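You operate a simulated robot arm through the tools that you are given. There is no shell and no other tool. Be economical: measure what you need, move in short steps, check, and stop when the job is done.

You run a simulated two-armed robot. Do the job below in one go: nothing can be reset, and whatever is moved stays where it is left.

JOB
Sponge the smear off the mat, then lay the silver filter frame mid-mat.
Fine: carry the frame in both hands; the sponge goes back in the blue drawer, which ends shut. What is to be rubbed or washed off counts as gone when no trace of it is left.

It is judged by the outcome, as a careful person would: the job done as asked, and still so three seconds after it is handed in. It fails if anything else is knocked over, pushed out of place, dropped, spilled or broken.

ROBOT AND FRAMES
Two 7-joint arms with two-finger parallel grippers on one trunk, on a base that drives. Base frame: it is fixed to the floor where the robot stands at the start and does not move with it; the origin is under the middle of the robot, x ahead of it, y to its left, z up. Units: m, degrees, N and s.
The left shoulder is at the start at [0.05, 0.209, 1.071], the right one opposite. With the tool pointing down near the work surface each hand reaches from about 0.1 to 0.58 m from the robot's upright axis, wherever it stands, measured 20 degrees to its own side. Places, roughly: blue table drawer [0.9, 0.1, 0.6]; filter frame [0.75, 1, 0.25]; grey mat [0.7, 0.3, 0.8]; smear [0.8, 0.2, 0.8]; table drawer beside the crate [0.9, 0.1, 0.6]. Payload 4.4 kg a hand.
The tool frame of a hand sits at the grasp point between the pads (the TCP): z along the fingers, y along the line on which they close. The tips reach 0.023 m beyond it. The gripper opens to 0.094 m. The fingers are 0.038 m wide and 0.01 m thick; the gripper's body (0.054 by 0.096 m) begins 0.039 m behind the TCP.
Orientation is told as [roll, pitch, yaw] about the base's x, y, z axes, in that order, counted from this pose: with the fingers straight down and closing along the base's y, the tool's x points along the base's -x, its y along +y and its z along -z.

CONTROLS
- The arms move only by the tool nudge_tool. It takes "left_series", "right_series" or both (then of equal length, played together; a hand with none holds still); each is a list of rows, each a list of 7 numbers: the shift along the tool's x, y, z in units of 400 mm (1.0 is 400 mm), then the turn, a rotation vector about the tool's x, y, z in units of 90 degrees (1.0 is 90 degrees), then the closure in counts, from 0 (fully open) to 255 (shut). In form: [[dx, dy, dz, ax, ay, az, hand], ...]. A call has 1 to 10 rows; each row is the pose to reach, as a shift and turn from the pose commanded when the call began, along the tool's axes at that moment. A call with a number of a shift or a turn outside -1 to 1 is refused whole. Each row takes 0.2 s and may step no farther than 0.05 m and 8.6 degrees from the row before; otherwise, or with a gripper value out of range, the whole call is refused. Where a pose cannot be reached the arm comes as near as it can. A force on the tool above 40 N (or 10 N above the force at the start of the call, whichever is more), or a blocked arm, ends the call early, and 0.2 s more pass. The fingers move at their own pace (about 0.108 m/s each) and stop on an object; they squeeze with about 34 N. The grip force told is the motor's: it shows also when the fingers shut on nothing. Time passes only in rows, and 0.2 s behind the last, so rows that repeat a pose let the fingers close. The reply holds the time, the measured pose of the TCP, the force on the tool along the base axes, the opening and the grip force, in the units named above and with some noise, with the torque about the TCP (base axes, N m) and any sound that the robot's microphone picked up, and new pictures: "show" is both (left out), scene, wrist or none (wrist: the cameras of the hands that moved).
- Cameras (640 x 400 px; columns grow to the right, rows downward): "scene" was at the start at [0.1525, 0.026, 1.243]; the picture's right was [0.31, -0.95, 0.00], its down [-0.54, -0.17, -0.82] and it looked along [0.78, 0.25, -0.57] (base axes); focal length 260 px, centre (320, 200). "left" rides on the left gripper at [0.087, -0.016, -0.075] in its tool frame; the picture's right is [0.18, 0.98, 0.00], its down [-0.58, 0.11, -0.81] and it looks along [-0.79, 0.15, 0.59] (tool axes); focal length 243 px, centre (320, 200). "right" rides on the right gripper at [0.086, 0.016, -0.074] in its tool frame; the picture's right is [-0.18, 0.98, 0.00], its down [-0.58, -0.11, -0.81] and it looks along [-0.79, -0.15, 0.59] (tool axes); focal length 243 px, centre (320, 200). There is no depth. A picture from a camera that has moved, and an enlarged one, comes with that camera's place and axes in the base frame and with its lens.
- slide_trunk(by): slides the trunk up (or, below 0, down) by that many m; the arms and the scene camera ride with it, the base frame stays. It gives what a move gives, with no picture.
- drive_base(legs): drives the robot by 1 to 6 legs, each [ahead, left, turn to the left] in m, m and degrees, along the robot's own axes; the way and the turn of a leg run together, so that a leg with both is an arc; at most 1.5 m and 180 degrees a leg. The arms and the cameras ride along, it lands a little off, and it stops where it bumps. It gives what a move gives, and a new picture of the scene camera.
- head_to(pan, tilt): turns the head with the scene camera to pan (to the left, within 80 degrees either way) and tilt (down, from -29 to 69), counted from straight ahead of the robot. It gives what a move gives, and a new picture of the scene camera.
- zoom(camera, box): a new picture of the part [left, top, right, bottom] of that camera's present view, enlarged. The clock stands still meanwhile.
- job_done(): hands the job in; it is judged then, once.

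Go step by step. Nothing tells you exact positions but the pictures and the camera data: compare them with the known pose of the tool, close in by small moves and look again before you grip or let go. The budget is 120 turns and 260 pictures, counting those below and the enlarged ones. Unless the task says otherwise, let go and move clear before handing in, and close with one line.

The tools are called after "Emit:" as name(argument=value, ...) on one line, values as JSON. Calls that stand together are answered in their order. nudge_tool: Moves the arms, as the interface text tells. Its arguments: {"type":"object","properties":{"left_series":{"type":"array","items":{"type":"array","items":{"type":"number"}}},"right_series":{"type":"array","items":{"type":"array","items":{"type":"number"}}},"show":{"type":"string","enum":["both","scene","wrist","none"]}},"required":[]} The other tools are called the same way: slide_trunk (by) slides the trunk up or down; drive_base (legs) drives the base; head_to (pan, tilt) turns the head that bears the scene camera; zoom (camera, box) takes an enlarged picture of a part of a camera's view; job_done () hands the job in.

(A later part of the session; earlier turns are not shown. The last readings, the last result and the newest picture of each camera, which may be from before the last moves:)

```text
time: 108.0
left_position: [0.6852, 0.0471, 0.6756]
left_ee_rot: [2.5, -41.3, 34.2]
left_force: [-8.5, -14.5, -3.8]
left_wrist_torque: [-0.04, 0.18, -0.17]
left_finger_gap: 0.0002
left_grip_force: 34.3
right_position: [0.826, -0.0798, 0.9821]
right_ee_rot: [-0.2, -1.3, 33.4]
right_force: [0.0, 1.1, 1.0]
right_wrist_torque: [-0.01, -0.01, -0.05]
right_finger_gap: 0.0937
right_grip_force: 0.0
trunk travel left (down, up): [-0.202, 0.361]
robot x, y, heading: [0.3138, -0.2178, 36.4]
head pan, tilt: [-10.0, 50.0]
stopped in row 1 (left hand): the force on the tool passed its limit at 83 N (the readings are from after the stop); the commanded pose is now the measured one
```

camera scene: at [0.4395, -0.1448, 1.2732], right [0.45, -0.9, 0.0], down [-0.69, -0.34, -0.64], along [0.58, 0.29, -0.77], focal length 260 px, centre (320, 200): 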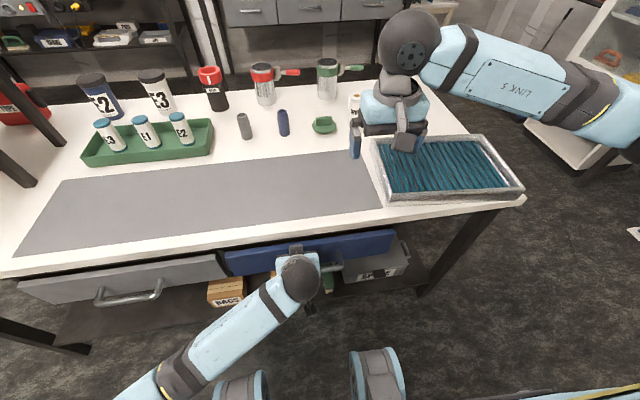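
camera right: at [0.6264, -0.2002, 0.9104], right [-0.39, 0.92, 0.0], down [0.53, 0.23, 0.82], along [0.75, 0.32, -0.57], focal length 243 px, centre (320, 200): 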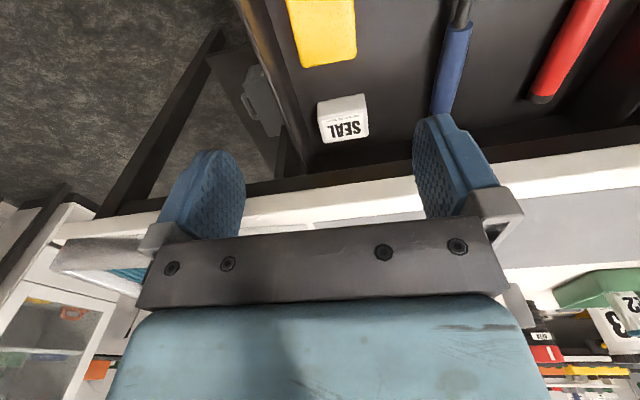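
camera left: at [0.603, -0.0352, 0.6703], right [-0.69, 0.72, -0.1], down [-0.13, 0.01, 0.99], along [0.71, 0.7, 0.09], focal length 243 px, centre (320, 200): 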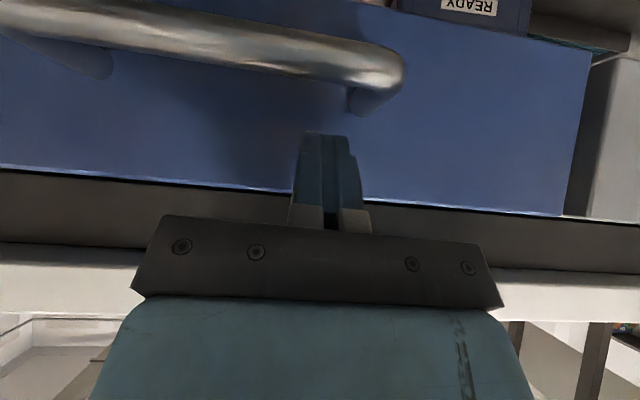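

The arm itself seems bound against something. I'll back the base off a little to free the hand and look.

Emit:
drive_base(legs=[[-0.06, 0, 0]])

Emit:
head_to(pan=15, tilt=65)

```text
time: 109.0
left_position: [0.637, 0.0129, 0.6772]
left_ee_rot: [2.6, -41.4, 34.3]
left_force: [0.3, -0.2, -0.5]
left_wrist_torque: [0.0, 0.01, 0.01]
left_finger_gap: 0.0
left_grip_force: 33.5
right_position: [0.7759, -0.1167, 0.982]
right_ee_rot: [-0.2, -1.2, 33.4]
right_force: [-1.0, -0.1, -0.2]
right_wrist_torque: [0.04, -0.01, -0.01]
right_finger_gap: 0.0942
right_grip_force: 0.1
trunk travel left (down, up): [-0.202, 0.361]
robot x, y, heading: [0.2651, -0.2562, 36.4]
head pan, tilt: [-10.0, 50.0]
camera scene: at [0.3899, -0.1816, 1.2733], right [0.45, -0.9, 0.0], down [-0.69, -0.34, -0.64], along [0.58, 0.29, -0.77], focal length 260 px, centre (320, 200)
```

scene: 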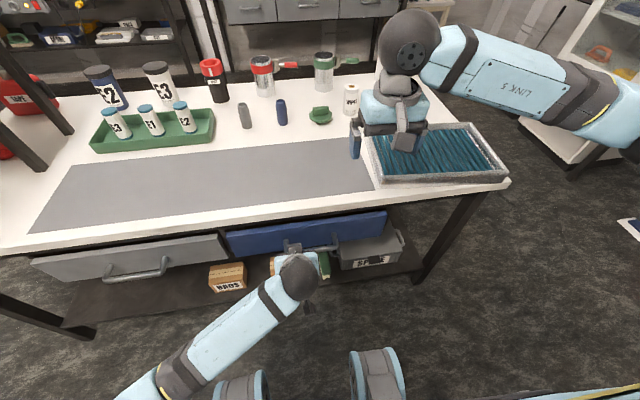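

```text
time: 109.8
left_position: [0.6362, 0.0123, 0.6765]
left_ee_rot: [2.4, -41.5, 34.5]
left_force: [-0.1, 0.1, 0.6]
left_wrist_torque: [0.01, 0.02, 0.01]
left_finger_gap: 0.0
left_grip_force: 33.6
right_position: [0.7749, -0.1158, 0.9814]
right_ee_rot: [-0.3, -1.2, 33.4]
right_force: [0.3, 0.2, 0.0]
right_wrist_torque: [0.03, -0.03, 0.01]
right_finger_gap: 0.0941
right_grip_force: 0.0
trunk travel left (down, up): [-0.202, 0.361]
robot x, y, heading: [0.2687, -0.2517, 36.4]
head pan, tilt: [15.0, 65.0]
camera scene: at [0.3596, -0.168, 1.255], right [0.78, -0.62, 0.0], down [-0.57, -0.71, -0.42], along [0.26, 0.33, -0.91], focal length 260 px, centre (320, 200)
```

scene: 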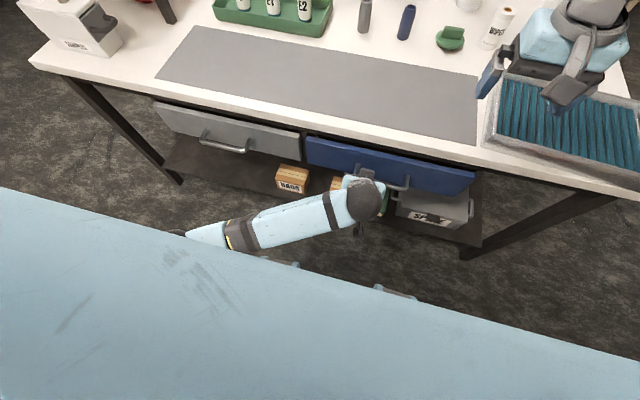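

The hand is free and I now have a steep view. I'll zoom in on both drawers to compare how far each is closed.

Emit:
zoom(camera="scene", box=[140, 90, 500, 260])

```text
1.78 times, centred on (320, 175) of scene
camera zoom: at [0.3596, -0.168, 1.255], right [0.78, -0.62, 0.0], down [-0.57, -0.71, -0.42], along [0.26, 0.33, -0.91], focal length 462 px, centre (320, 244)
```

zoom: 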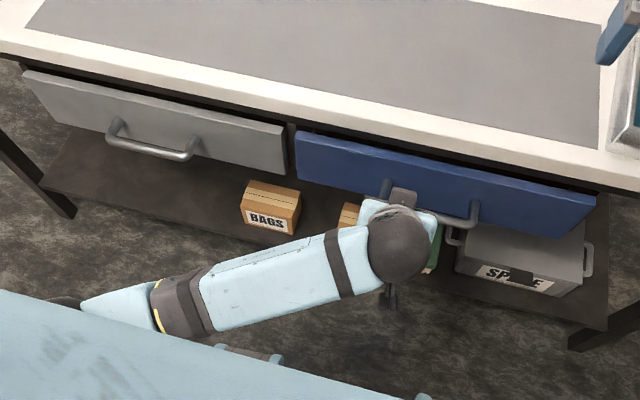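

Both drawer fronts are flush at n≈0.625, so the blue drawer is shut. Now I'll withdraw the left hand up and back, then return it upright.

Emit:
nudge_tool(left_series=[[0.01, 0, -0.03, 0, 0, 0, 255], [0.03, 0, -0.08, 0, 0, 0, 255], [0.06, 0, -0.15, 0, 0, 0, 255], [0.06, 0, -0.25, 0, 0.06, 0, 255], [0.06, 0, -0.35, 0, 0.12, 0, 255], [0.06, 0, -0.45, 0, 0.18, 0, 255]], show="none")

```text
time: 110.8
left_position: [0.6241, 0.0488, 0.7638]
left_ee_rot: [8.7, -49.9, 31.6]
left_force: [0.1, -0.5, 0.3]
left_wrist_torque: [-0.01, -0.02, -0.02]
left_finger_gap: 0.0002
left_grip_force: 33.7
right_position: [0.775, -0.1168, 0.9836]
right_ee_rot: [-0.2, -1.2, 33.4]
right_force: [0.4, 0.4, 0.0]
right_wrist_torque: [-0.01, 0.0, 0.0]
right_finger_gap: 0.0938
right_grip_force: 0.0
trunk travel left (down, up): [-0.202, 0.361]
robot x, y, heading: [0.2654, -0.2532, 36.5]
head pan, tilt: [15.0, 65.0]
stopped in row 4 (left hand): the arm was blocked; the commanded pose is now the measured one
```

The arm is binding against my own body when it is this close and crossed. I'll back away from the table and swing the hand left and outward.

Emit:
drive_base(legs=[[-0.2, 0, 0]])

Emit:
nudge_tool(left_series=[[0, 0.08, 0, 0, 0, 0, 255], [0, 0.18, 0, 0, 0, 0, 255], [0, 0.28, 0, 0, 0, 0, 255], [0, 0.38, 0, 0, 0, 0, 255], [0, 0.48, 0, 0, 0, 0, 255]], show="scene")

```text
time: 112.3
left_position: [0.4655, -0.0697, 0.7637]
left_ee_rot: [8.8, -50.0, 31.4]
left_force: [0.0, -0.1, 0.8]
left_wrist_torque: [0.02, 0.0, 0.0]
left_finger_gap: 0.0
left_grip_force: 34.4
right_position: [0.6173, -0.2332, 0.9829]
right_ee_rot: [-0.1, -1.3, 33.4]
right_force: [-0.9, -0.5, -0.5]
right_wrist_torque: [0.02, -0.04, 0.02]
right_finger_gap: 0.094
right_grip_force: 0.1
trunk travel left (down, up): [-0.202, 0.361]
robot x, y, heading: [0.1044, -0.3735, 36.4]
head pan, tilt: [15.0, 65.0]
camera scene: at [0.1996, -0.286, 1.2551], right [0.78, -0.62, 0.0], down [-0.56, -0.71, -0.42], along [0.26, 0.33, -0.91], focal length 260 px, centre (320, 200)
```

scene: 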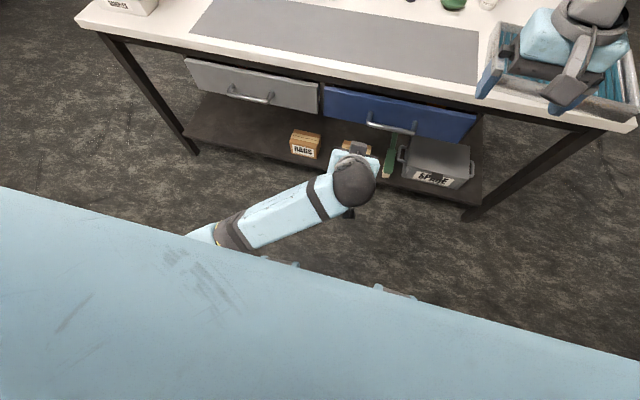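

```text
time: 113.5
left_position: [0.3443, 0.0817, 0.7829]
left_ee_rot: [8.8, -49.9, 31.6]
left_force: [-0.2, 0.3, 0.1]
left_wrist_torque: [0.01, 0.02, -0.04]
left_finger_gap: 0.0
left_grip_force: 33.6
right_position: [0.6167, -0.2326, 0.9813]
right_ee_rot: [-0.2, -1.2, 33.5]
right_force: [0.1, -0.3, -0.2]
right_wrist_torque: [0.0, 0.01, -0.03]
right_finger_gap: 0.0938
right_grip_force: 0.0
trunk travel left (down, up): [-0.202, 0.361]
robot x, y, heading: [0.1064, -0.3709, 36.4]
head pan, tilt: [15.0, 65.0]
camera scene: at [0.1998, -0.2854, 1.255], right [0.78, -0.62, 0.0], down [-0.56, -0.71, -0.42], along [0.26, 0.33, -0.91], focal length 260 px, centre (320, 200)
```

scene: 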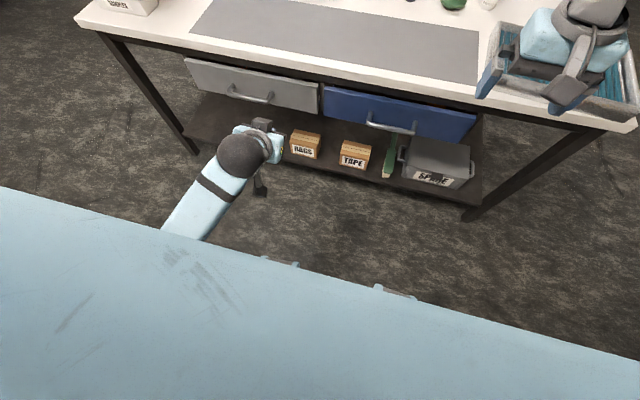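

The left hand is free. I'll bring it upright, then raise it.

Emit:
nudge_tool(left_series=[[0, 0, 0, 0, 0.09, 0, 255], [0, 0, 0, 0.02, 0.18, 0, 255], [0, 0, 0, 0.04, 0.27, 0, 200], [0, 0, 0, 0.06, 0.36, 0, 100], [0, 0, 0, 0.08, 0.45, 0, 0], [0, 0, 0, 0.09, 0.53, 0, 0]], show="none")

Emit:
head_to(pan=0, tilt=45)

Emit:
zoom(camera="scene", box=[200, 80, 480, 260])

```text
time: 114.9
left_position: [0.3467, 0.0811, 0.7816]
left_ee_rot: [-1.2, -2.3, 34.9]
left_force: [0.6, -0.7, -0.4]
left_wrist_torque: [-0.02, 0.01, 0.04]
left_finger_gap: 0.094
left_grip_force: 0.1
right_position: [0.6175, -0.2344, 0.98]
right_ee_rot: [-0.1, -1.2, 33.4]
right_force: [0.0, -0.2, -0.3]
right_wrist_torque: [0.02, -0.02, 0.0]
right_finger_gap: 0.0939
right_grip_force: 0.0
trunk travel left (down, up): [-0.202, 0.361]
robot x, y, heading: [0.1086, -0.3725, 36.4]
head pan, tilt: [15.0, 65.0]
```

```text
time: 115.8
left_position: [0.346, 0.0799, 0.7814]
left_ee_rot: [-1.4, -2.4, 34.9]
left_force: [0.2, 0.3, 0.6]
left_wrist_torque: [0.03, -0.01, -0.02]
left_finger_gap: 0.094
left_grip_force: 0.1
right_position: [0.6169, -0.2336, 0.9811]
right_ee_rot: [0.0, -1.2, 33.3]
right_force: [-0.6, 0.0, -0.1]
right_wrist_torque: [0.02, 0.01, 0.0]
right_finger_gap: 0.0941
right_grip_force: 0.1
trunk travel left (down, up): [-0.202, 0.361]
robot x, y, heading: [0.1061, -0.3699, 36.1]
head pan, tilt: [0.0, 45.0]
camera scene: at [0.2278, -0.2848, 1.28], right [0.59, -0.8, 0.0], down [-0.57, -0.42, -0.71], along [0.57, 0.42, -0.71], focal length 260 px, centre (320, 200)
```

scene: 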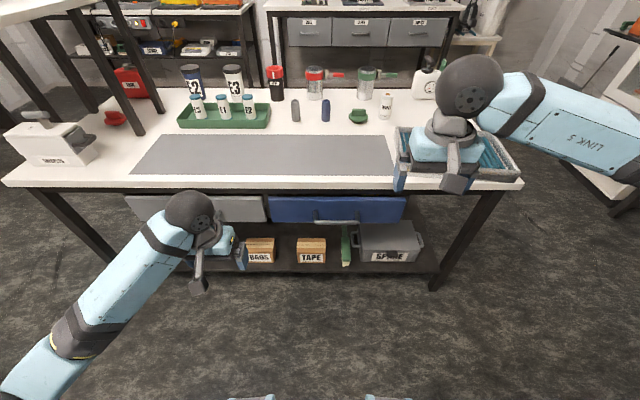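

```text
2.22 times, centred on (340, 170) of scene
camera zoom: at [0.2278, -0.2848, 1.28], right [0.59, -0.8, 0.0], down [-0.57, -0.42, -0.71], along [0.57, 0.42, -0.71], focal length 578 px, centre (276, 267)
```

zoom: 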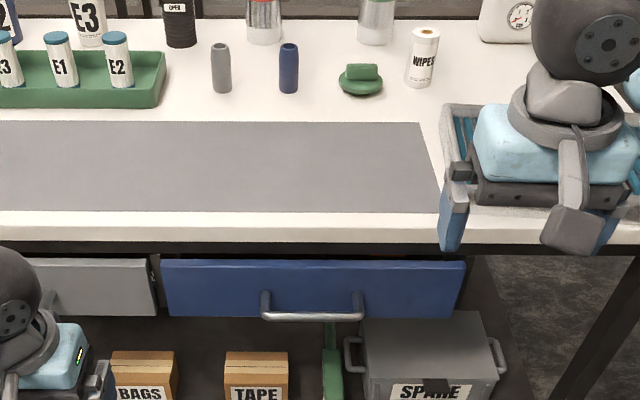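

The drawer is shut and flush. Next I must decide which filter frame is the silver one, so I'll drive left past the table end to look at the frame on the under-shelf.

Emit:
nudge_tool(left_series=[[0, 0, -0.12, 0, 0.02, 0, 0], [0, 0, -0.24, 0, 0.02, 0, 0], [0, 0, -0.36, 0, 0.02, 0, 0], [0, 0, -0.48, 0, 0.02, 0, 0]], show="none")

Emit:
drive_base(legs=[[-0.1, 0.7, 0], [0, 0.35, 0]])

Emit:
head_to(pan=-15, tilt=35)

```text
time: 116.8
left_position: [0.334, 0.0803, 0.9775]
left_ee_rot: [-1.3, -0.6, 34.7]
left_force: [-2.1, -0.3, -0.6]
left_wrist_torque: [0.0, -0.01, 0.02]
left_finger_gap: 0.0938
left_grip_force: 0.1
right_position: [0.616, -0.2347, 0.981]
right_ee_rot: [-0.1, -1.2, 33.4]
right_force: [-0.6, 0.6, 1.0]
right_wrist_torque: [0.03, -0.02, 0.01]
right_finger_gap: 0.0941
right_grip_force: 0.0
trunk travel left (down, up): [-0.202, 0.361]
robot x, y, heading: [0.1051, -0.3683, 36.2]
head pan, tilt: [0.0, 45.0]
```

```text
time: 126.4
left_position: [-0.3504, 0.8463, 0.9762]
left_ee_rot: [-1.4, -0.5, 34.7]
left_force: [0.1, 0.1, -0.2]
left_wrist_torque: [-0.02, -0.03, 0.0]
left_finger_gap: 0.0939
left_grip_force: 0.1
right_position: [-0.0695, 0.5311, 0.9809]
right_ee_rot: [-0.1, -1.2, 33.1]
right_force: [0.3, -1.5, -0.3]
right_wrist_torque: [0.03, 0.0, 0.02]
right_finger_gap: 0.0939
right_grip_force: 0.0
trunk travel left (down, up): [-0.202, 0.361]
robot x, y, heading: [-0.5824, 0.3968, 36.2]
head pan, tilt: [0.0, 45.0]
camera scene: at [-0.4581, 0.4803, 1.28], right [0.59, -0.81, 0.0], down [-0.57, -0.42, -0.71], along [0.57, 0.42, -0.71], focal length 260 px, centre (320, 200)
```

scene: 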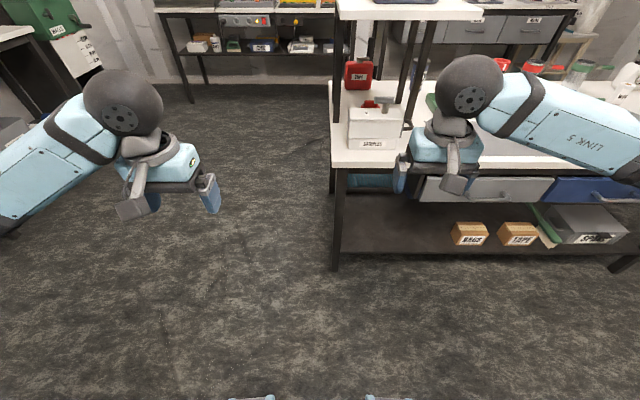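

```text
time: 127.1
left_position: [-0.3498, 0.8453, 0.9767]
left_ee_rot: [-1.4, -0.5, 34.7]
left_force: [0.2, -0.5, 0.1]
left_wrist_torque: [0.02, 0.02, 0.01]
left_finger_gap: 0.094
left_grip_force: 0.1
right_position: [-0.0687, 0.5299, 0.9817]
right_ee_rot: [-0.2, -1.2, 33.2]
right_force: [-0.2, -0.1, 0.1]
right_wrist_torque: [-0.01, -0.03, 0.04]
right_finger_gap: 0.0942
right_grip_force: 0.1
trunk travel left (down, up): [-0.202, 0.361]
robot x, y, heading: [-0.5784, 0.3923, 36.2]
head pan, tilt: [-15.0, 35.0]
camera scene: at [-0.4416, 0.464, 1.2948], right [0.36, -0.93, 0.0], down [-0.53, -0.21, -0.82], along [0.76, 0.3, -0.57], focal length 260 px, centre (320, 200)
```

scene: 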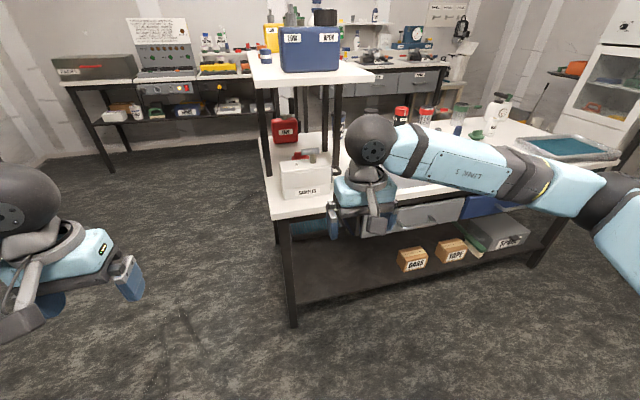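

I need a lower, closer view past the table's left end. I'll drive left and forward and look right with the trunk lowered.

Emit:
drive_base(legs=[[0, 0.5, 0], [0.6, 0, 0]])

Emit:
slide_trunk(by=-0.19)

Emit:
head_to(pan=-55, tilt=30)

```text
time: 135.1
left_position: [-0.1658, 1.6137, 0.9767]
left_ee_rot: [-1.4, -0.5, 35.1]
left_force: [0.1, -0.3, -0.8]
left_wrist_torque: [-0.02, -0.03, 0.02]
left_finger_gap: 0.0939
left_grip_force: 0.0
right_position: [0.118, 1.2984, 0.9814]
right_ee_rot: [-0.2, -1.2, 33.6]
right_force: [-0.5, -0.8, 0.7]
right_wrist_torque: [0.04, 0.01, -0.01]
right_finger_gap: 0.0938
right_grip_force: 0.0
trunk travel left (down, up): [-0.202, 0.361]
robot x, y, heading: [-0.3933, 1.1586, 36.7]
head pan, tilt: [-15.0, 35.0]
camera scene: at [-0.2552, 1.2298, 1.2948], right [0.37, -0.93, 0.0], down [-0.53, -0.21, -0.82], along [0.76, 0.3, -0.57], focal length 260 px, centre (320, 200)
```

scene: 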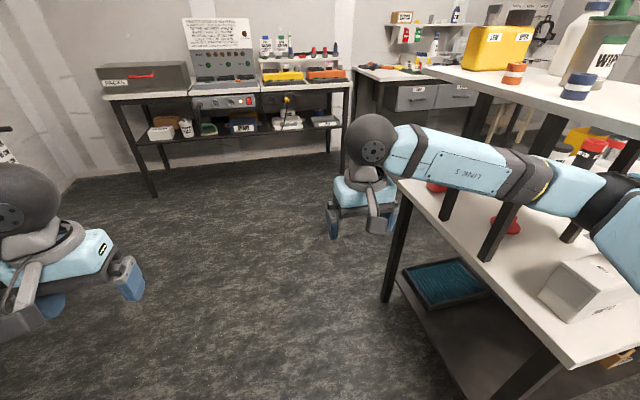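

```text
time: 137.1
left_position: [-0.167, 1.6114, 0.7871]
left_ee_rot: [-1.4, -0.5, 35.1]
left_force: [-0.2, -0.9, 0.3]
left_wrist_torque: [0.0, -0.03, -0.02]
left_finger_gap: 0.094
left_grip_force: 0.1
right_position: [0.1165, 1.2994, 0.7919]
right_ee_rot: [-0.1, -1.2, 33.8]
right_force: [0.7, -0.2, -0.1]
right_wrist_torque: [-0.01, 0.01, 0.01]
right_finger_gap: 0.0939
right_grip_force: 0.1
trunk travel left (down, up): [-0.012, 0.551]
robot x, y, heading: [-0.3921, 1.156, 36.6]
head pan, tilt: [-15.0, 35.0]
```

```text
time: 138.2
left_position: [-0.166, 1.6132, 0.787]
left_ee_rot: [-1.4, -0.5, 35.1]
left_force: [0.1, -0.3, -0.2]
left_wrist_torque: [-0.02, 0.01, -0.02]
left_finger_gap: 0.0941
left_grip_force: 0.1
right_position: [0.1171, 1.2981, 0.7924]
right_ee_rot: [-0.2, -1.3, 33.7]
right_force: [-0.7, 1.2, 0.1]
right_wrist_torque: [0.0, 0.0, 0.0]
right_finger_gap: 0.0938
right_grip_force: 0.0
trunk travel left (down, up): [-0.012, 0.551]
robot x, y, heading: [-0.3908, 1.1587, 36.5]
head pan, tilt: [-55.0, 30.0]
camera scene: at [-0.2514, 1.1687, 1.1126], right [-0.31, -0.95, 0.0], down [-0.47, 0.16, -0.87], along [0.82, -0.27, -0.5], focal length 260 px, centre (320, 200)
```

scene: 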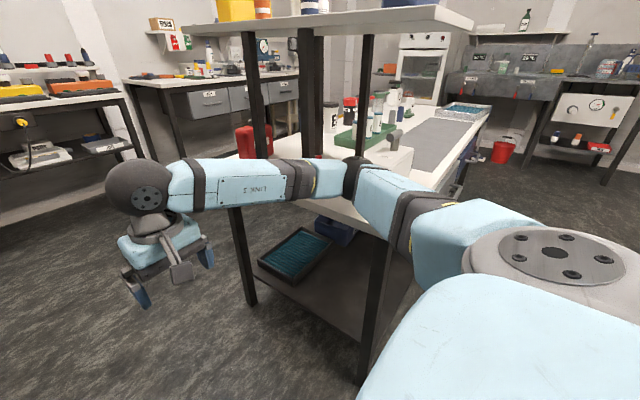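

Emit:
zoom(camera="scene", box=[240, 210, 380, 310])

Emit:
zoom(camera="scene", box=[340, 80, 510, 200])

```text
4.00 times, centred on (310, 260) of scene
camera zoom: at [-0.2514, 1.1687, 1.1126], right [-0.31, -0.95, 0.0], down [-0.47, 0.16, -0.87], along [0.82, -0.27, -0.5], focal length 1041 px, centre (360, -40)
```

zoom: 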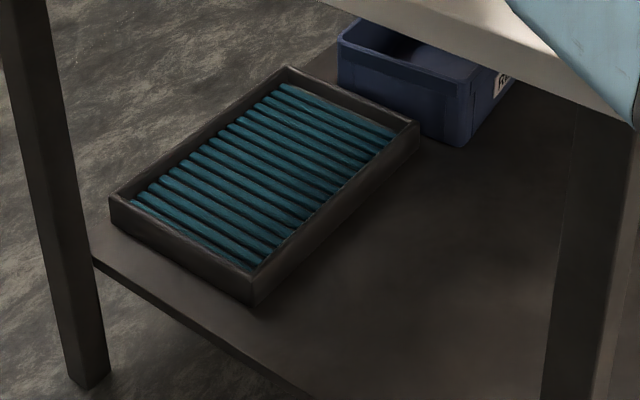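

```text
3.33 times, centred on (425, 140) of scene
camera zoom: at [-0.2514, 1.1687, 1.1126], right [-0.31, -0.95, 0.0], down [-0.47, 0.16, -0.87], along [0.82, -0.27, -0.5], focal length 867 px, centre (-30, 400)
```

zoom: 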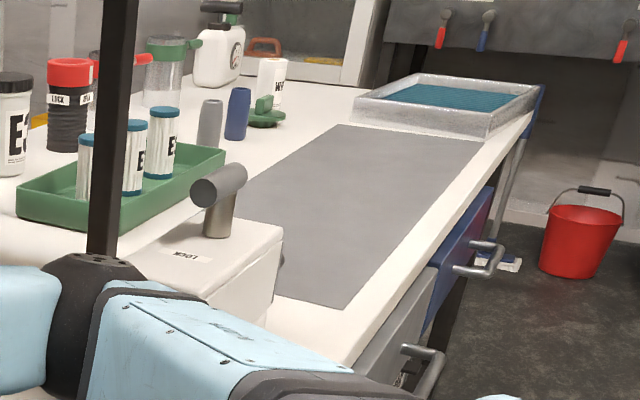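

The shelf's frame is dark; the silver frame is the one on the tabletop's right end, so that is my target. I'll raise the trunk and drive back in front of the table.

Emit:
slide_trunk(by=0.22)

Emit:
drive_base(legs=[[-0.6, 0, 0], [0, -1.2, 0], [0, -0.5, 0]])

Emit:
head_to(pan=-12, tilt=38)

```text
time: 140.5
left_position: [-0.1658, 1.6136, 1.0057]
left_ee_rot: [-1.3, -0.4, 34.9]
left_force: [0.0, -0.1, -0.4]
left_wrist_torque: [-0.01, 0.02, 0.0]
left_finger_gap: 0.094
left_grip_force: 0.1
right_position: [0.1164, 1.2987, 1.0112]
right_ee_rot: [-0.2, -1.3, 33.7]
right_force: [0.3, 0.3, -0.2]
right_wrist_torque: [-0.01, -0.03, -0.01]
right_finger_gap: 0.0937
right_grip_force: 0.1
trunk travel left (down, up): [-0.232, 0.331]
robot x, y, heading: [-0.3955, 1.1553, 36.5]
head pan, tilt: [-55.0, 30.0]
```

```text
time: 158.5
left_position: [0.3811, -0.0544, 1.0075]
left_ee_rot: [-1.4, -0.4, 36.3]
left_force: [0.1, -0.6, 0.2]
left_wrist_torque: [0.02, 0.02, 0.02]
left_finger_gap: 0.0938
left_grip_force: 0.1
right_position: [0.6697, -0.3618, 1.0121]
right_ee_rot: [-0.3, -1.2, 34.7]
right_force: [0.5, 0.4, -0.8]
right_wrist_torque: [-0.03, 0.01, 0.0]
right_finger_gap: 0.0942
right_grip_force: 0.0
trunk travel left (down, up): [-0.232, 0.331]
robot x, y, heading: [0.1623, -0.5147, 37.9]
head pan, tilt: [-55.0, 30.0]
camera scene: at [0.3049, -0.4992, 1.3326], right [-0.3, -0.96, 0.0], down [-0.48, 0.15, -0.87], along [0.83, -0.26, -0.5], focal length 260 px, centre (320, 200)
```

scene: 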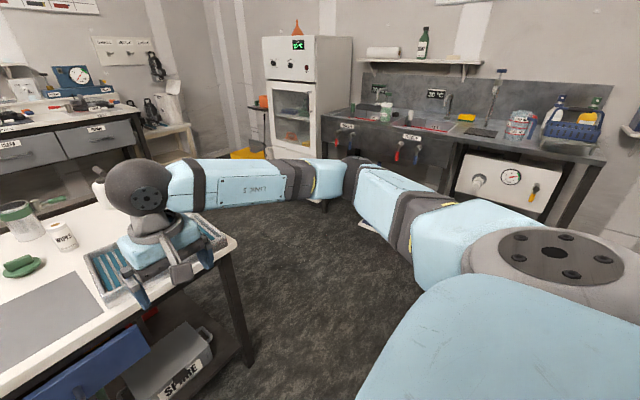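

```text
time: 159.6
left_position: [0.3808, -0.0542, 1.0075]
left_ee_rot: [-1.4, -0.5, 36.2]
left_force: [0.5, 0.1, -0.6]
left_wrist_torque: [-0.02, -0.01, 0.01]
left_finger_gap: 0.0941
left_grip_force: 0.1
right_position: [0.6704, -0.362, 1.0117]
right_ee_rot: [-0.3, -1.3, 34.7]
right_force: [-0.2, -0.6, 0.6]
right_wrist_torque: [0.01, 0.01, 0.01]
right_finger_gap: 0.0942
right_grip_force: 0.1
trunk travel left (down, up): [-0.232, 0.331]
robot x, y, heading: [0.1678, -0.5106, 37.8]
head pan, tilt: [-12.0, 38.0]
camera scene: at [0.2961, -0.4349, 1.3203], right [0.43, -0.9, 0.0], down [-0.55, -0.27, -0.79], along [0.71, 0.34, -0.62], focal length 260 px, centre (320, 200)
```

scene: 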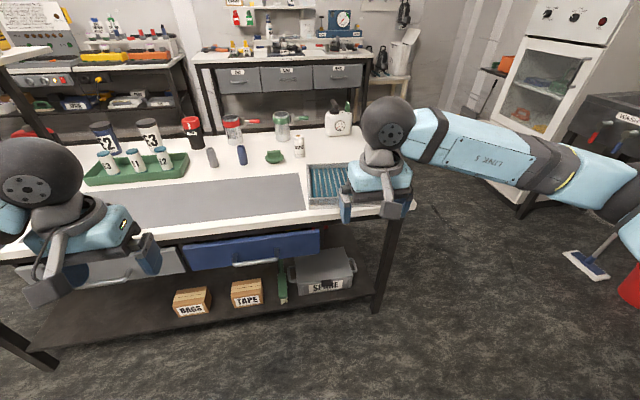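

The silver frame's centre is about s 0.77, n 0.715 (≈33×21 cm), and the mat's centre is about s 0.197, n 0.732, i.e. [0.707, 0.274]. I'll line up in front of the frame, spread the hands apart, and view it clearly.

Emit:
drive_base(legs=[[0.12, -0.25, -1.5]])

Emit:
nudge_tool(left_series=[[0, 0, -0.03, 0.01, 0, 0, 0], [0, 0, -0.06, 0.015, 0, 0, 0], [0, 0, -0.06, 0.015, 0, 0, 0]], right_series=[[0, -0.1, 0, 0, 0, 0, 0], [0, -0.2, 0, 0, 0, 0, 0], [0, -0.3, 0, 0, 0, 0, 0]], show="none")

Emit:
head_to(pan=0, tilt=45)

Emit:
zoom(camera="scene", box=[220, 60, 480, 220])

```text
time: 162.4
left_position: [0.6352, -0.1889, 1.0067]
left_ee_rot: [-1.4, -0.5, 35.0]
left_force: [-0.2, 0.3, -0.4]
left_wrist_torque: [-0.02, -0.01, -0.02]
left_finger_gap: 0.0939
left_grip_force: 0.1
right_position: [0.9189, -0.5033, 1.0114]
right_ee_rot: [-0.2, -1.2, 33.6]
right_force: [0.3, -0.6, 0.1]
right_wrist_torque: [0.02, 0.02, -0.04]
right_finger_gap: 0.0939
right_grip_force: 0.0
trunk travel left (down, up): [-0.232, 0.331]
robot x, y, heading: [0.4074, -0.6445, 36.7]
head pan, tilt: [-12.0, 38.0]
camera scene: at [0.5443, -0.568, 1.3202], right [0.42, -0.91, 0.0], down [-0.56, -0.26, -0.79], along [0.72, 0.33, -0.62], focal length 260 px, centre (320, 200)
```

scene: 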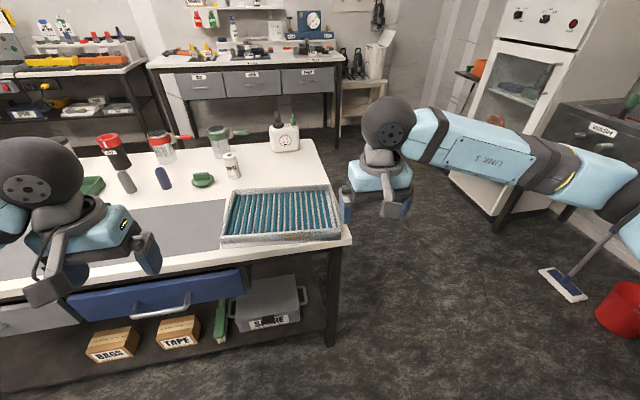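

```text
time: 163.2
left_position: [0.6364, -0.1887, 1.032]
left_ee_rot: [-2.8, -0.6, 35.1]
left_force: [-0.5, -0.4, 0.9]
left_wrist_torque: [0.02, -0.01, 0.02]
left_finger_gap: 0.094
left_grip_force: 0.1
right_position: [0.9866, -0.605, 1.0122]
right_ee_rot: [0.0, -1.4, 33.6]
right_force: [0.6, -0.4, 0.0]
right_wrist_torque: [0.02, 0.0, 0.05]
right_finger_gap: 0.0937
right_grip_force: 0.1
trunk travel left (down, up): [-0.232, 0.331]
robot x, y, heading: [0.4057, -0.6431, 36.7]
head pan, tilt: [-12.0, 38.0]
```

```text
time: 163.9
left_position: [0.6361, -0.1878, 1.0311]
left_ee_rot: [-2.7, -0.5, 35.1]
left_force: [-0.1, -0.2, -0.1]
left_wrist_torque: [-0.01, 0.02, 0.01]
left_finger_gap: 0.0938
left_grip_force: 0.0
right_position: [0.9867, -0.6034, 1.0125]
right_ee_rot: [-0.2, -1.2, 33.6]
right_force: [-0.3, -0.6, -0.4]
right_wrist_torque: [-0.02, 0.0, 0.05]
right_finger_gap: 0.094
right_grip_force: 0.1
trunk travel left (down, up): [-0.232, 0.331]
robot x, y, heading: [0.4084, -0.6464, 36.3]
head pan, tilt: [0.0, 45.0]
camera scene: at [0.5309, -0.5554, 1.3101], right [0.6, -0.8, 0.0], down [-0.57, -0.42, -0.71], along [0.57, 0.42, -0.71], focal length 260 px, centre (320, 200)
```

scene: 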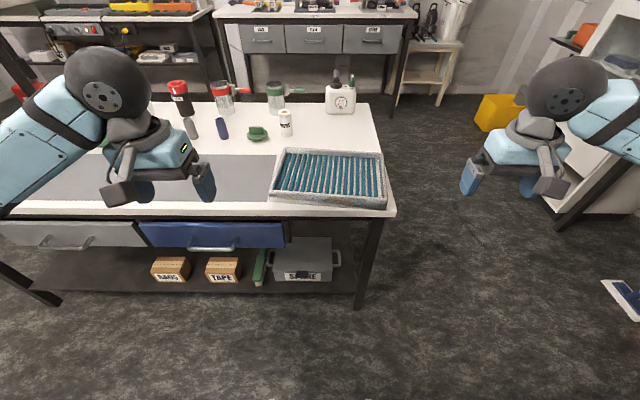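

```text
2.46 times, centred on (350, 140) of scene
camera zoom: at [0.5309, -0.5554, 1.3101], right [0.6, -0.8, 0.0], down [-0.57, -0.42, -0.71], along [0.57, 0.42, -0.71], focal length 640 px, centre (246, 348)
```

zoom: 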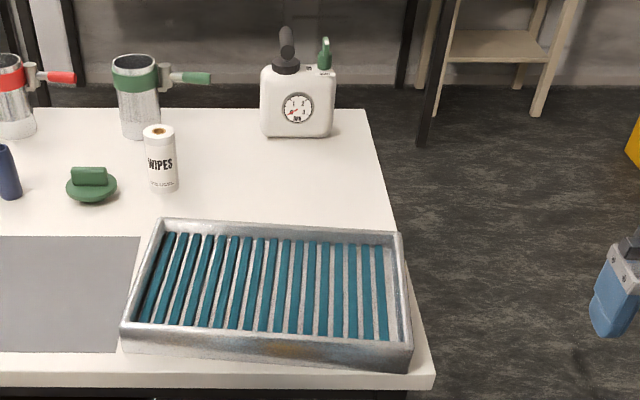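

The frame is turned about 6° from the table: centre ≈[1.045, -0.218], rim top ≈0.82, with walls about 1.5 cm thick. I'll drive up so each hand can take an end wall.

Emit:
drive_base(legs=[[0.21, -0.03, 0]])

```text
time: 165.6
left_position: [0.8283, -0.0836, 1.0303]
left_ee_rot: [-2.7, -0.5, 34.9]
left_force: [0.3, 0.4, 0.3]
left_wrist_torque: [-0.01, 0.0, -0.01]
left_finger_gap: 0.0938
left_grip_force: 0.0
right_position: [1.1779, -0.5001, 1.0113]
right_ee_rot: [-0.3, -1.3, 33.6]
right_force: [0.1, 0.0, -1.2]
right_wrist_torque: [0.0, 0.0, -0.02]
right_finger_gap: 0.0941
right_grip_force: 0.1
trunk travel left (down, up): [-0.232, 0.331]
robot x, y, heading: [0.6014, -0.537, 36.5]
head pan, tilt: [0.0, 45.0]
camera scene: at [0.7229, -0.4502, 1.3099], right [0.59, -0.8, 0.0], down [-0.57, -0.42, -0.71], along [0.57, 0.42, -0.71], focal length 260 px, centre (320, 200)
```

scene: 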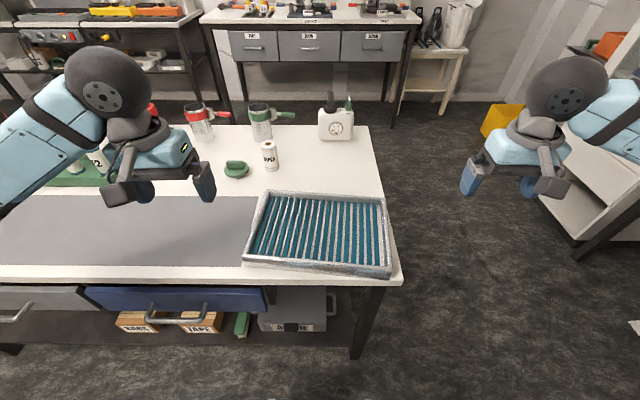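

Emit:
zoom(camera="scene", box=[230, 175, 410, 287])

```text
3.56 times, centred on (320, 231) of scene
camera zoom: at [0.7229, -0.4502, 1.3099], right [0.59, -0.8, 0.0], down [-0.57, -0.42, -0.71], along [0.57, 0.42, -0.71], focal length 925 px, centre (320, 90)
```

zoom: 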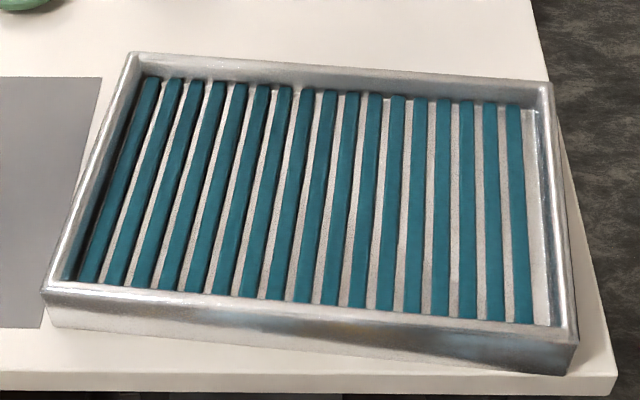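

Corners agree with the previous view. I'll bring both hands above the midpoints of the end walls, aligned to the frame, at z≈0.90.

Emit:
nudge_tool(left_series=[[-0.08, -0.05, 0, -0.01, 0, 0.02, 150], [-0.16, -0.1, 0, -0.02, 0, 0.035, 150], [-0.23, -0.15, 0, -0.03, 0, 0.051, 150], [-0.298, -0.195, 0, -0.03, 0, 0.051, 150], [-0.298, -0.195, 0.08, -0.03, 0, 0.051, 150], [-0.298, -0.195, 0.16, -0.03, 0, 0.051, 150], [-0.298, -0.195, 0.24, -0.03, 0, 0.051, 150], [-0.298, -0.195, 0.325, -0.03, 0, 0.051, 150]], right_series=[[-0.03, 0.1, 0, 0, 0.01, 0.02, 150], [-0.06, 0.2, 0, 0, 0.0145, 0.037, 150], [-0.09, 0.3, 0, 0, 0.0145, 0.037, 150], [-0.107, 0.39, 0, 0, 0.0145, 0.037, 150], [-0.107, 0.39, 0.07, 0, 0.0145, 0.037, 150], [-0.107, 0.39, 0.14, 0, 0.0145, 0.037, 150], [-0.107, 0.39, 0.21, 0, 0.0145, 0.037, 150], [-0.107, 0.39, 0.278, 0, 0.0145, 0.037, 150]])

```text
time: 167.4
left_position: [0.9744, -0.0858, 0.9041]
left_ee_rot: [0.0, -0.6, 30.2]
left_force: [0.4, -0.6, 0.2]
left_wrist_torque: [0.04, -0.01, 0.03]
left_finger_gap: 0.0388
left_grip_force: 0.1
right_position: [1.1299, -0.3433, 0.8989]
right_ee_rot: [-0.1, 0.1, 30.1]
right_force: [0.8, -0.1, 0.5]
right_wrist_torque: [0.02, 0.01, 0.01]
right_finger_gap: 0.0384
right_grip_force: 0.0
trunk travel left (down, up): [-0.232, 0.331]
robot x, y, heading: [0.6026, -0.5386, 36.4]
head pan, tilt: [0.0, 45.0]
camera scene: at [0.7226, -0.4503, 1.31], right [0.59, -0.8, 0.0], down [-0.57, -0.42, -0.71], along [0.57, 0.42, -0.71], focal length 260 px, centre (320, 200)
camera right: at [1.0472, -0.3723, 0.9743], right [-0.33, 0.94, 0.0], down [0.56, 0.2, 0.81], along [0.76, 0.27, -0.59], focal length 243 px, centre (320, 200)
camera left: at [0.9065, -0.1436, 0.9762], right [-0.66, 0.76, 0.0], down [0.44, 0.38, 0.81], along [0.61, 0.53, -0.58], focal length 243 px, centre (320, 200)
```

scene: 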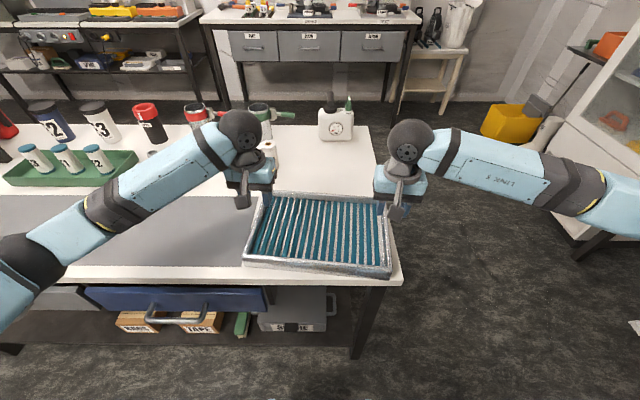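
right: 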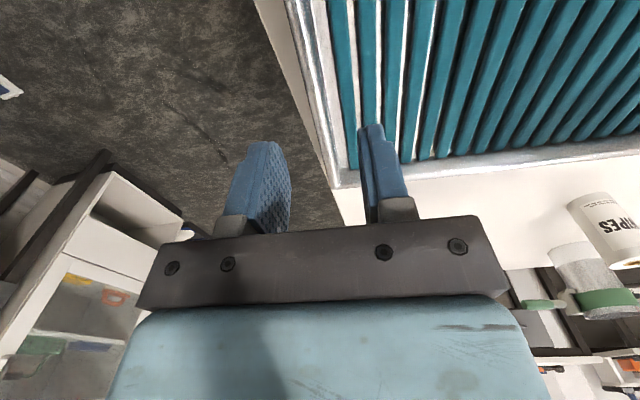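
left: 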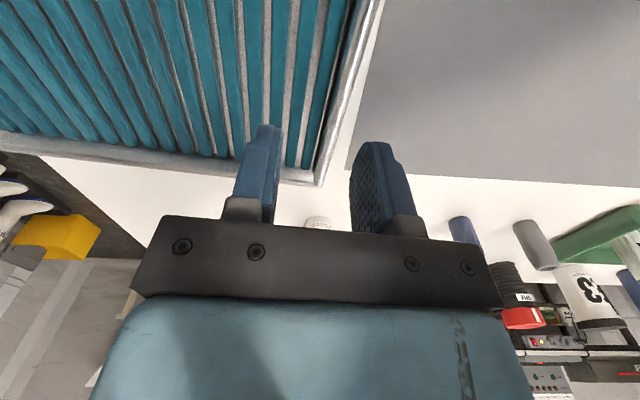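

Both views agree to within about a centimetre. I'll shift the left hand 1 cm outward and descend to just straddle the walls.

Emit:
nudge_tool(left_series=[[0, 0.029, 0.05, 0, 0, 0, 150], [0, 0.029, 0.11, 0, 0, 0, 150], [0, 0.029, 0.15, 0, 0, 0, 150]], right_series=[[0, -0.004, 0.05, 0, 0, 0, 150], [0, -0.004, 0.1, 0, 0, 0, 150], [0, -0.004, 0.1375, 0, 0, 0, 150]])

Emit:
zoom(camera="scene", box=[210, 140, 430, 290])

```text
time: 168.2
left_position: [0.9697, -0.0758, 0.8456]
left_ee_rot: [0.0, -0.7, 30.3]
left_force: [0.8, -0.1, 0.2]
left_wrist_torque: [0.02, -0.01, 0.01]
left_finger_gap: 0.0385
left_grip_force: 0.2
right_position: [1.1296, -0.3466, 0.846]
right_ee_rot: [-0.1, 0.0, 30.3]
right_force: [-0.3, 0.1, 0.2]
right_wrist_torque: [0.02, -0.01, -0.03]
right_finger_gap: 0.0383
right_grip_force: 0.0
trunk travel left (down, up): [-0.232, 0.331]
robot x, y, heading: [0.5992, -0.5386, 36.4]
head pan, tilt: [0.0, 45.0]
camera scene: at [0.7223, -0.4504, 1.3101], right [0.59, -0.8, 0.0], down [-0.57, -0.42, -0.71], along [0.57, 0.42, -0.71], focal length 260 px, centre (320, 200)
camera right: at [1.0476, -0.3756, 0.9213], right [-0.33, 0.94, 0.0], down [0.56, 0.2, 0.81], along [0.76, 0.27, -0.59], focal length 243 px, centre (320, 200)
camera left: at [0.902, -0.1339, 0.9184], right [-0.65, 0.76, 0.0], down [0.44, 0.38, 0.81], along [0.62, 0.53, -0.58], focal length 243 px, centre (320, 200)
```

scene: 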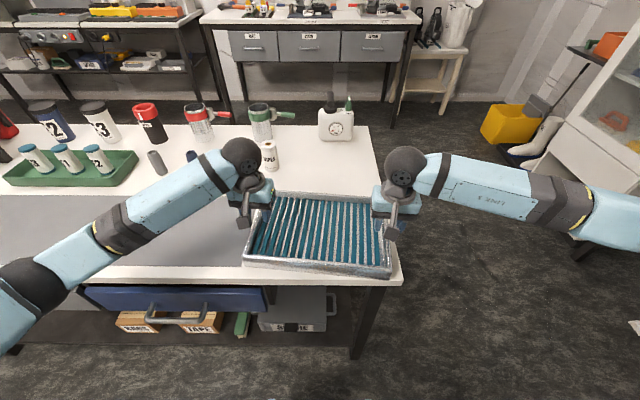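
right: 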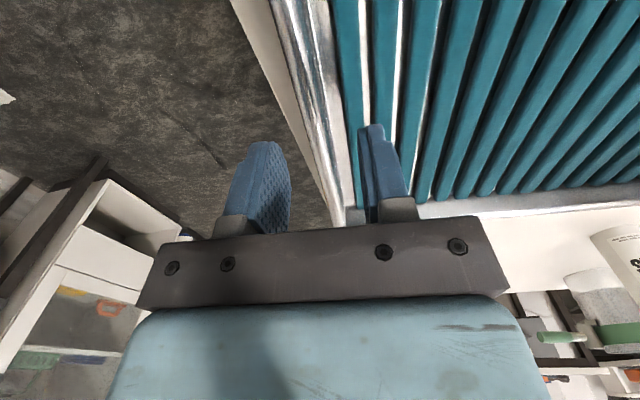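
left: 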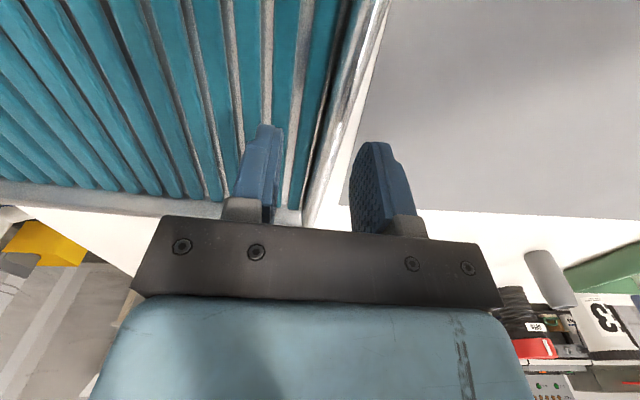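

```text
2.67 times, centred on (320, 215) of scene
camera zoom: at [0.7223, -0.4504, 1.3101], right [0.59, -0.8, 0.0], down [-0.57, -0.42, -0.71], along [0.57, 0.42, -0.71], focal length 694 px, centre (320, 160)
```

zoom: 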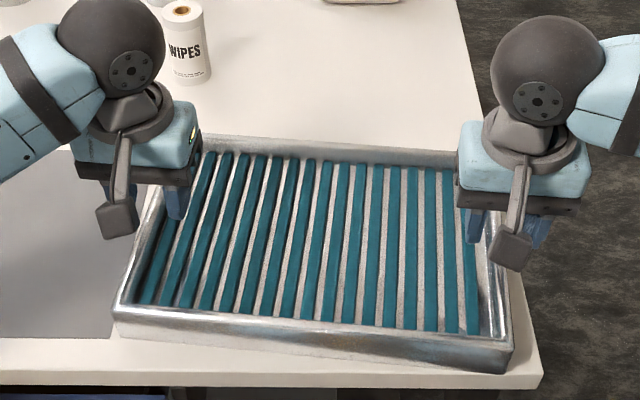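

Both walls lie between their fingers. I'll lower another 1.7 cm and close both grippers.

Emit:
nudge_tool(left_series=[[0, 0, 0.02, 0, 0, 0, 150], [0, 0, 0.04, 0, 0, 0, 150], [0, 0, 0.04, 0, 0, 0, 255], [0, 0, 0.04, 0, 0, 0, 255], [0, 0, 0.04, 0, 0, 0, 255]], right_series=[[0, 0, 0.02, 0, 0, 0, 150], [0, 0, 0.04, 0, 0, 0, 150], [0, 0, 0.04, 0, 0, 0, 255], [0, 0, 0.04, 0, 0, 0, 255], [0, 0, 0.04, 0, 0, 0, 255]])

```text
time: 169.4
left_position: [0.9696, -0.0768, 0.8294]
left_ee_rot: [-0.1, -0.6, 30.3]
left_force: [0.1, -0.4, -0.5]
left_wrist_torque: [-0.02, 0.01, -0.03]
left_finger_gap: 0.0
left_grip_force: 34.2
right_position: [1.1293, -0.3465, 0.8291]
right_ee_rot: [0.0, 0.1, 30.1]
right_force: [-0.7, -0.4, 0.0]
right_wrist_torque: [0.02, 0.02, 0.0]
right_finger_gap: 0.0001
right_grip_force: 34.2
trunk travel left (down, up): [-0.232, 0.331]
robot x, y, heading: [0.6009, -0.5378, 36.6]
head pan, tilt: [0.0, 45.0]
camera scene: at [0.7222, -0.4506, 1.31], right [0.59, -0.8, 0.0], down [-0.57, -0.42, -0.71], along [0.57, 0.42, -0.71], focal length 260 px, centre (320, 200)
camera right: at [1.0472, -0.3755, 0.9043], right [-0.33, 0.94, 0.0], down [0.56, 0.2, 0.81], along [0.76, 0.27, -0.59], focal length 243 px, centre (320, 200)
camera left: at [0.902, -0.1343, 0.9022], right [-0.66, 0.76, 0.0], down [0.44, 0.38, 0.81], along [0.61, 0.53, -0.58], focal length 243 px, centre (320, 200)
```

scene: 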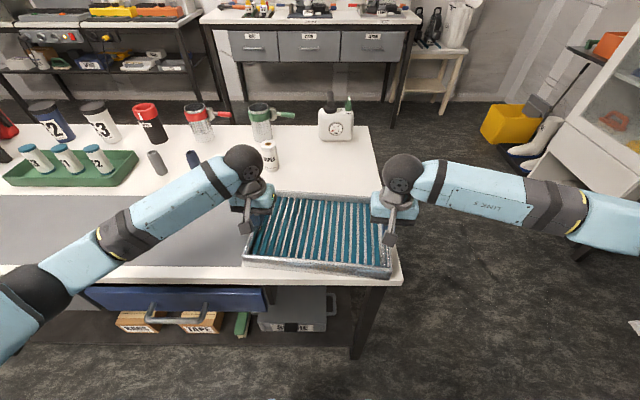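
right: 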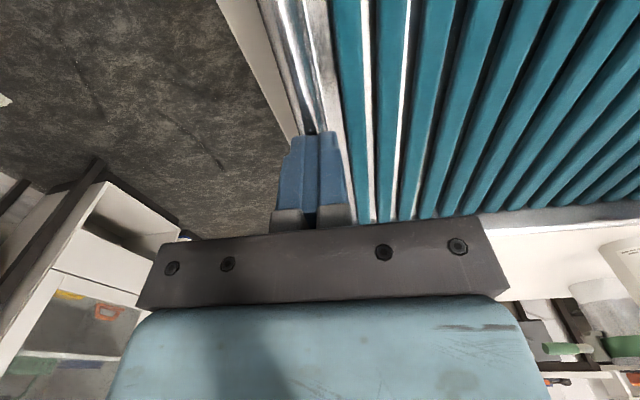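
left: 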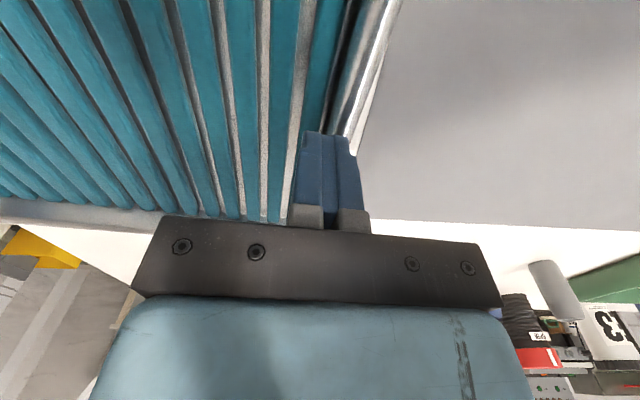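

The fingers closed just above the rim, so the frame sits about 2 cm lower than estimated. I'll reopen, shift the left hand outward 1.8 cm, and descend further.

Emit:
nudge_tool(left_series=[[0, 0, -0.02, 0, 0, 0, 150], [0, 0.045, -0.02, 0, 0, 0, 150], [0, 0.045, 0.01, 0, 0, 0, 150], [0, 0.045, 0.03, 0, 0, 0, 150], [0, 0.045, 0.045, 0, 0, 0, 150]], right_series=[[0, 0, -0.02, 0, 0, 0, 150], [0, -0.0075, -0.02, 0, 0, 0, 150], [0, -0.0075, 0.01, 0, 0, 0, 150], [0, -0.0075, 0.03, 0, 0, 0, 150], [0, -0.0075, 0.045, 0, 0, 0, 150]])

```text
time: 170.6
left_position: [0.963, -0.0573, 0.8126]
left_ee_rot: [0.2, -0.7, 30.3]
left_force: [-0.6, -0.4, 0.0]
left_wrist_torque: [0.01, 0.05, -0.01]
left_finger_gap: 0.0386
left_grip_force: 0.1
right_position: [1.1304, -0.3494, 0.8127]
right_ee_rot: [-0.2, 0.2, 30.1]
right_force: [0.0, -0.3, 0.2]
right_wrist_torque: [0.01, -0.01, 0.02]
right_finger_gap: 0.0388
right_grip_force: 0.0
trunk travel left (down, up): [-0.232, 0.331]
robot x, y, heading: [0.6015, -0.5361, 36.4]
head pan, tilt: [0.0, 45.0]
camera scene: at [0.7224, -0.4506, 1.31], right [0.59, -0.8, 0.0], down [-0.57, -0.42, -0.71], along [0.57, 0.42, -0.71], focal length 260 px, centre (320, 200)
camera right: at [1.049, -0.3782, 0.8874], right [-0.33, 0.94, 0.0], down [0.56, 0.2, 0.81], along [0.76, 0.27, -0.59], focal length 243 px, centre (320, 200)
camera left: at [0.8938, -0.1156, 0.8857], right [-0.66, 0.76, 0.0], down [0.44, 0.38, 0.81], along [0.62, 0.53, -0.58], focal length 243 px, centre (320, 200)
```

scene: 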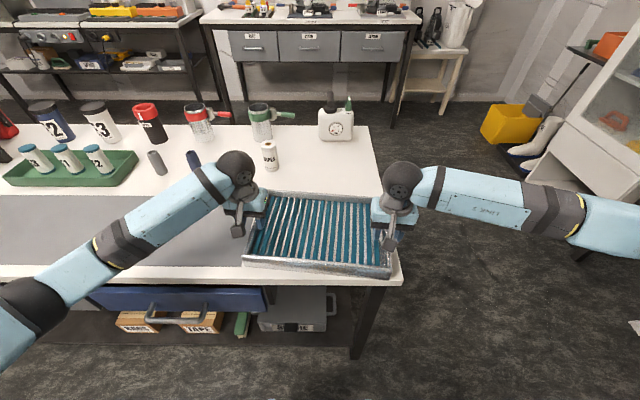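
right: 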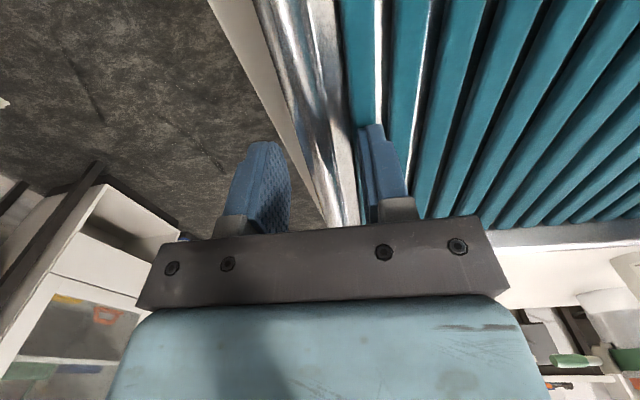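
left: 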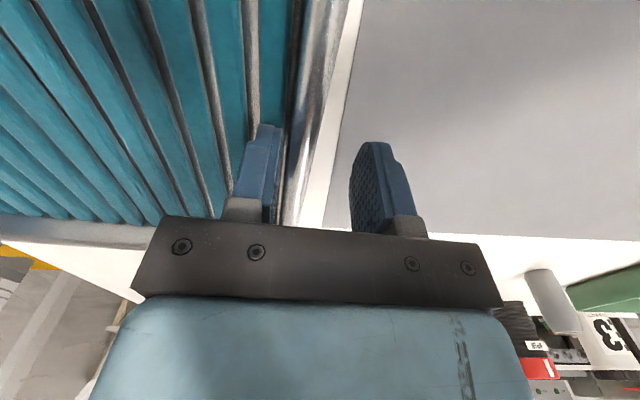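

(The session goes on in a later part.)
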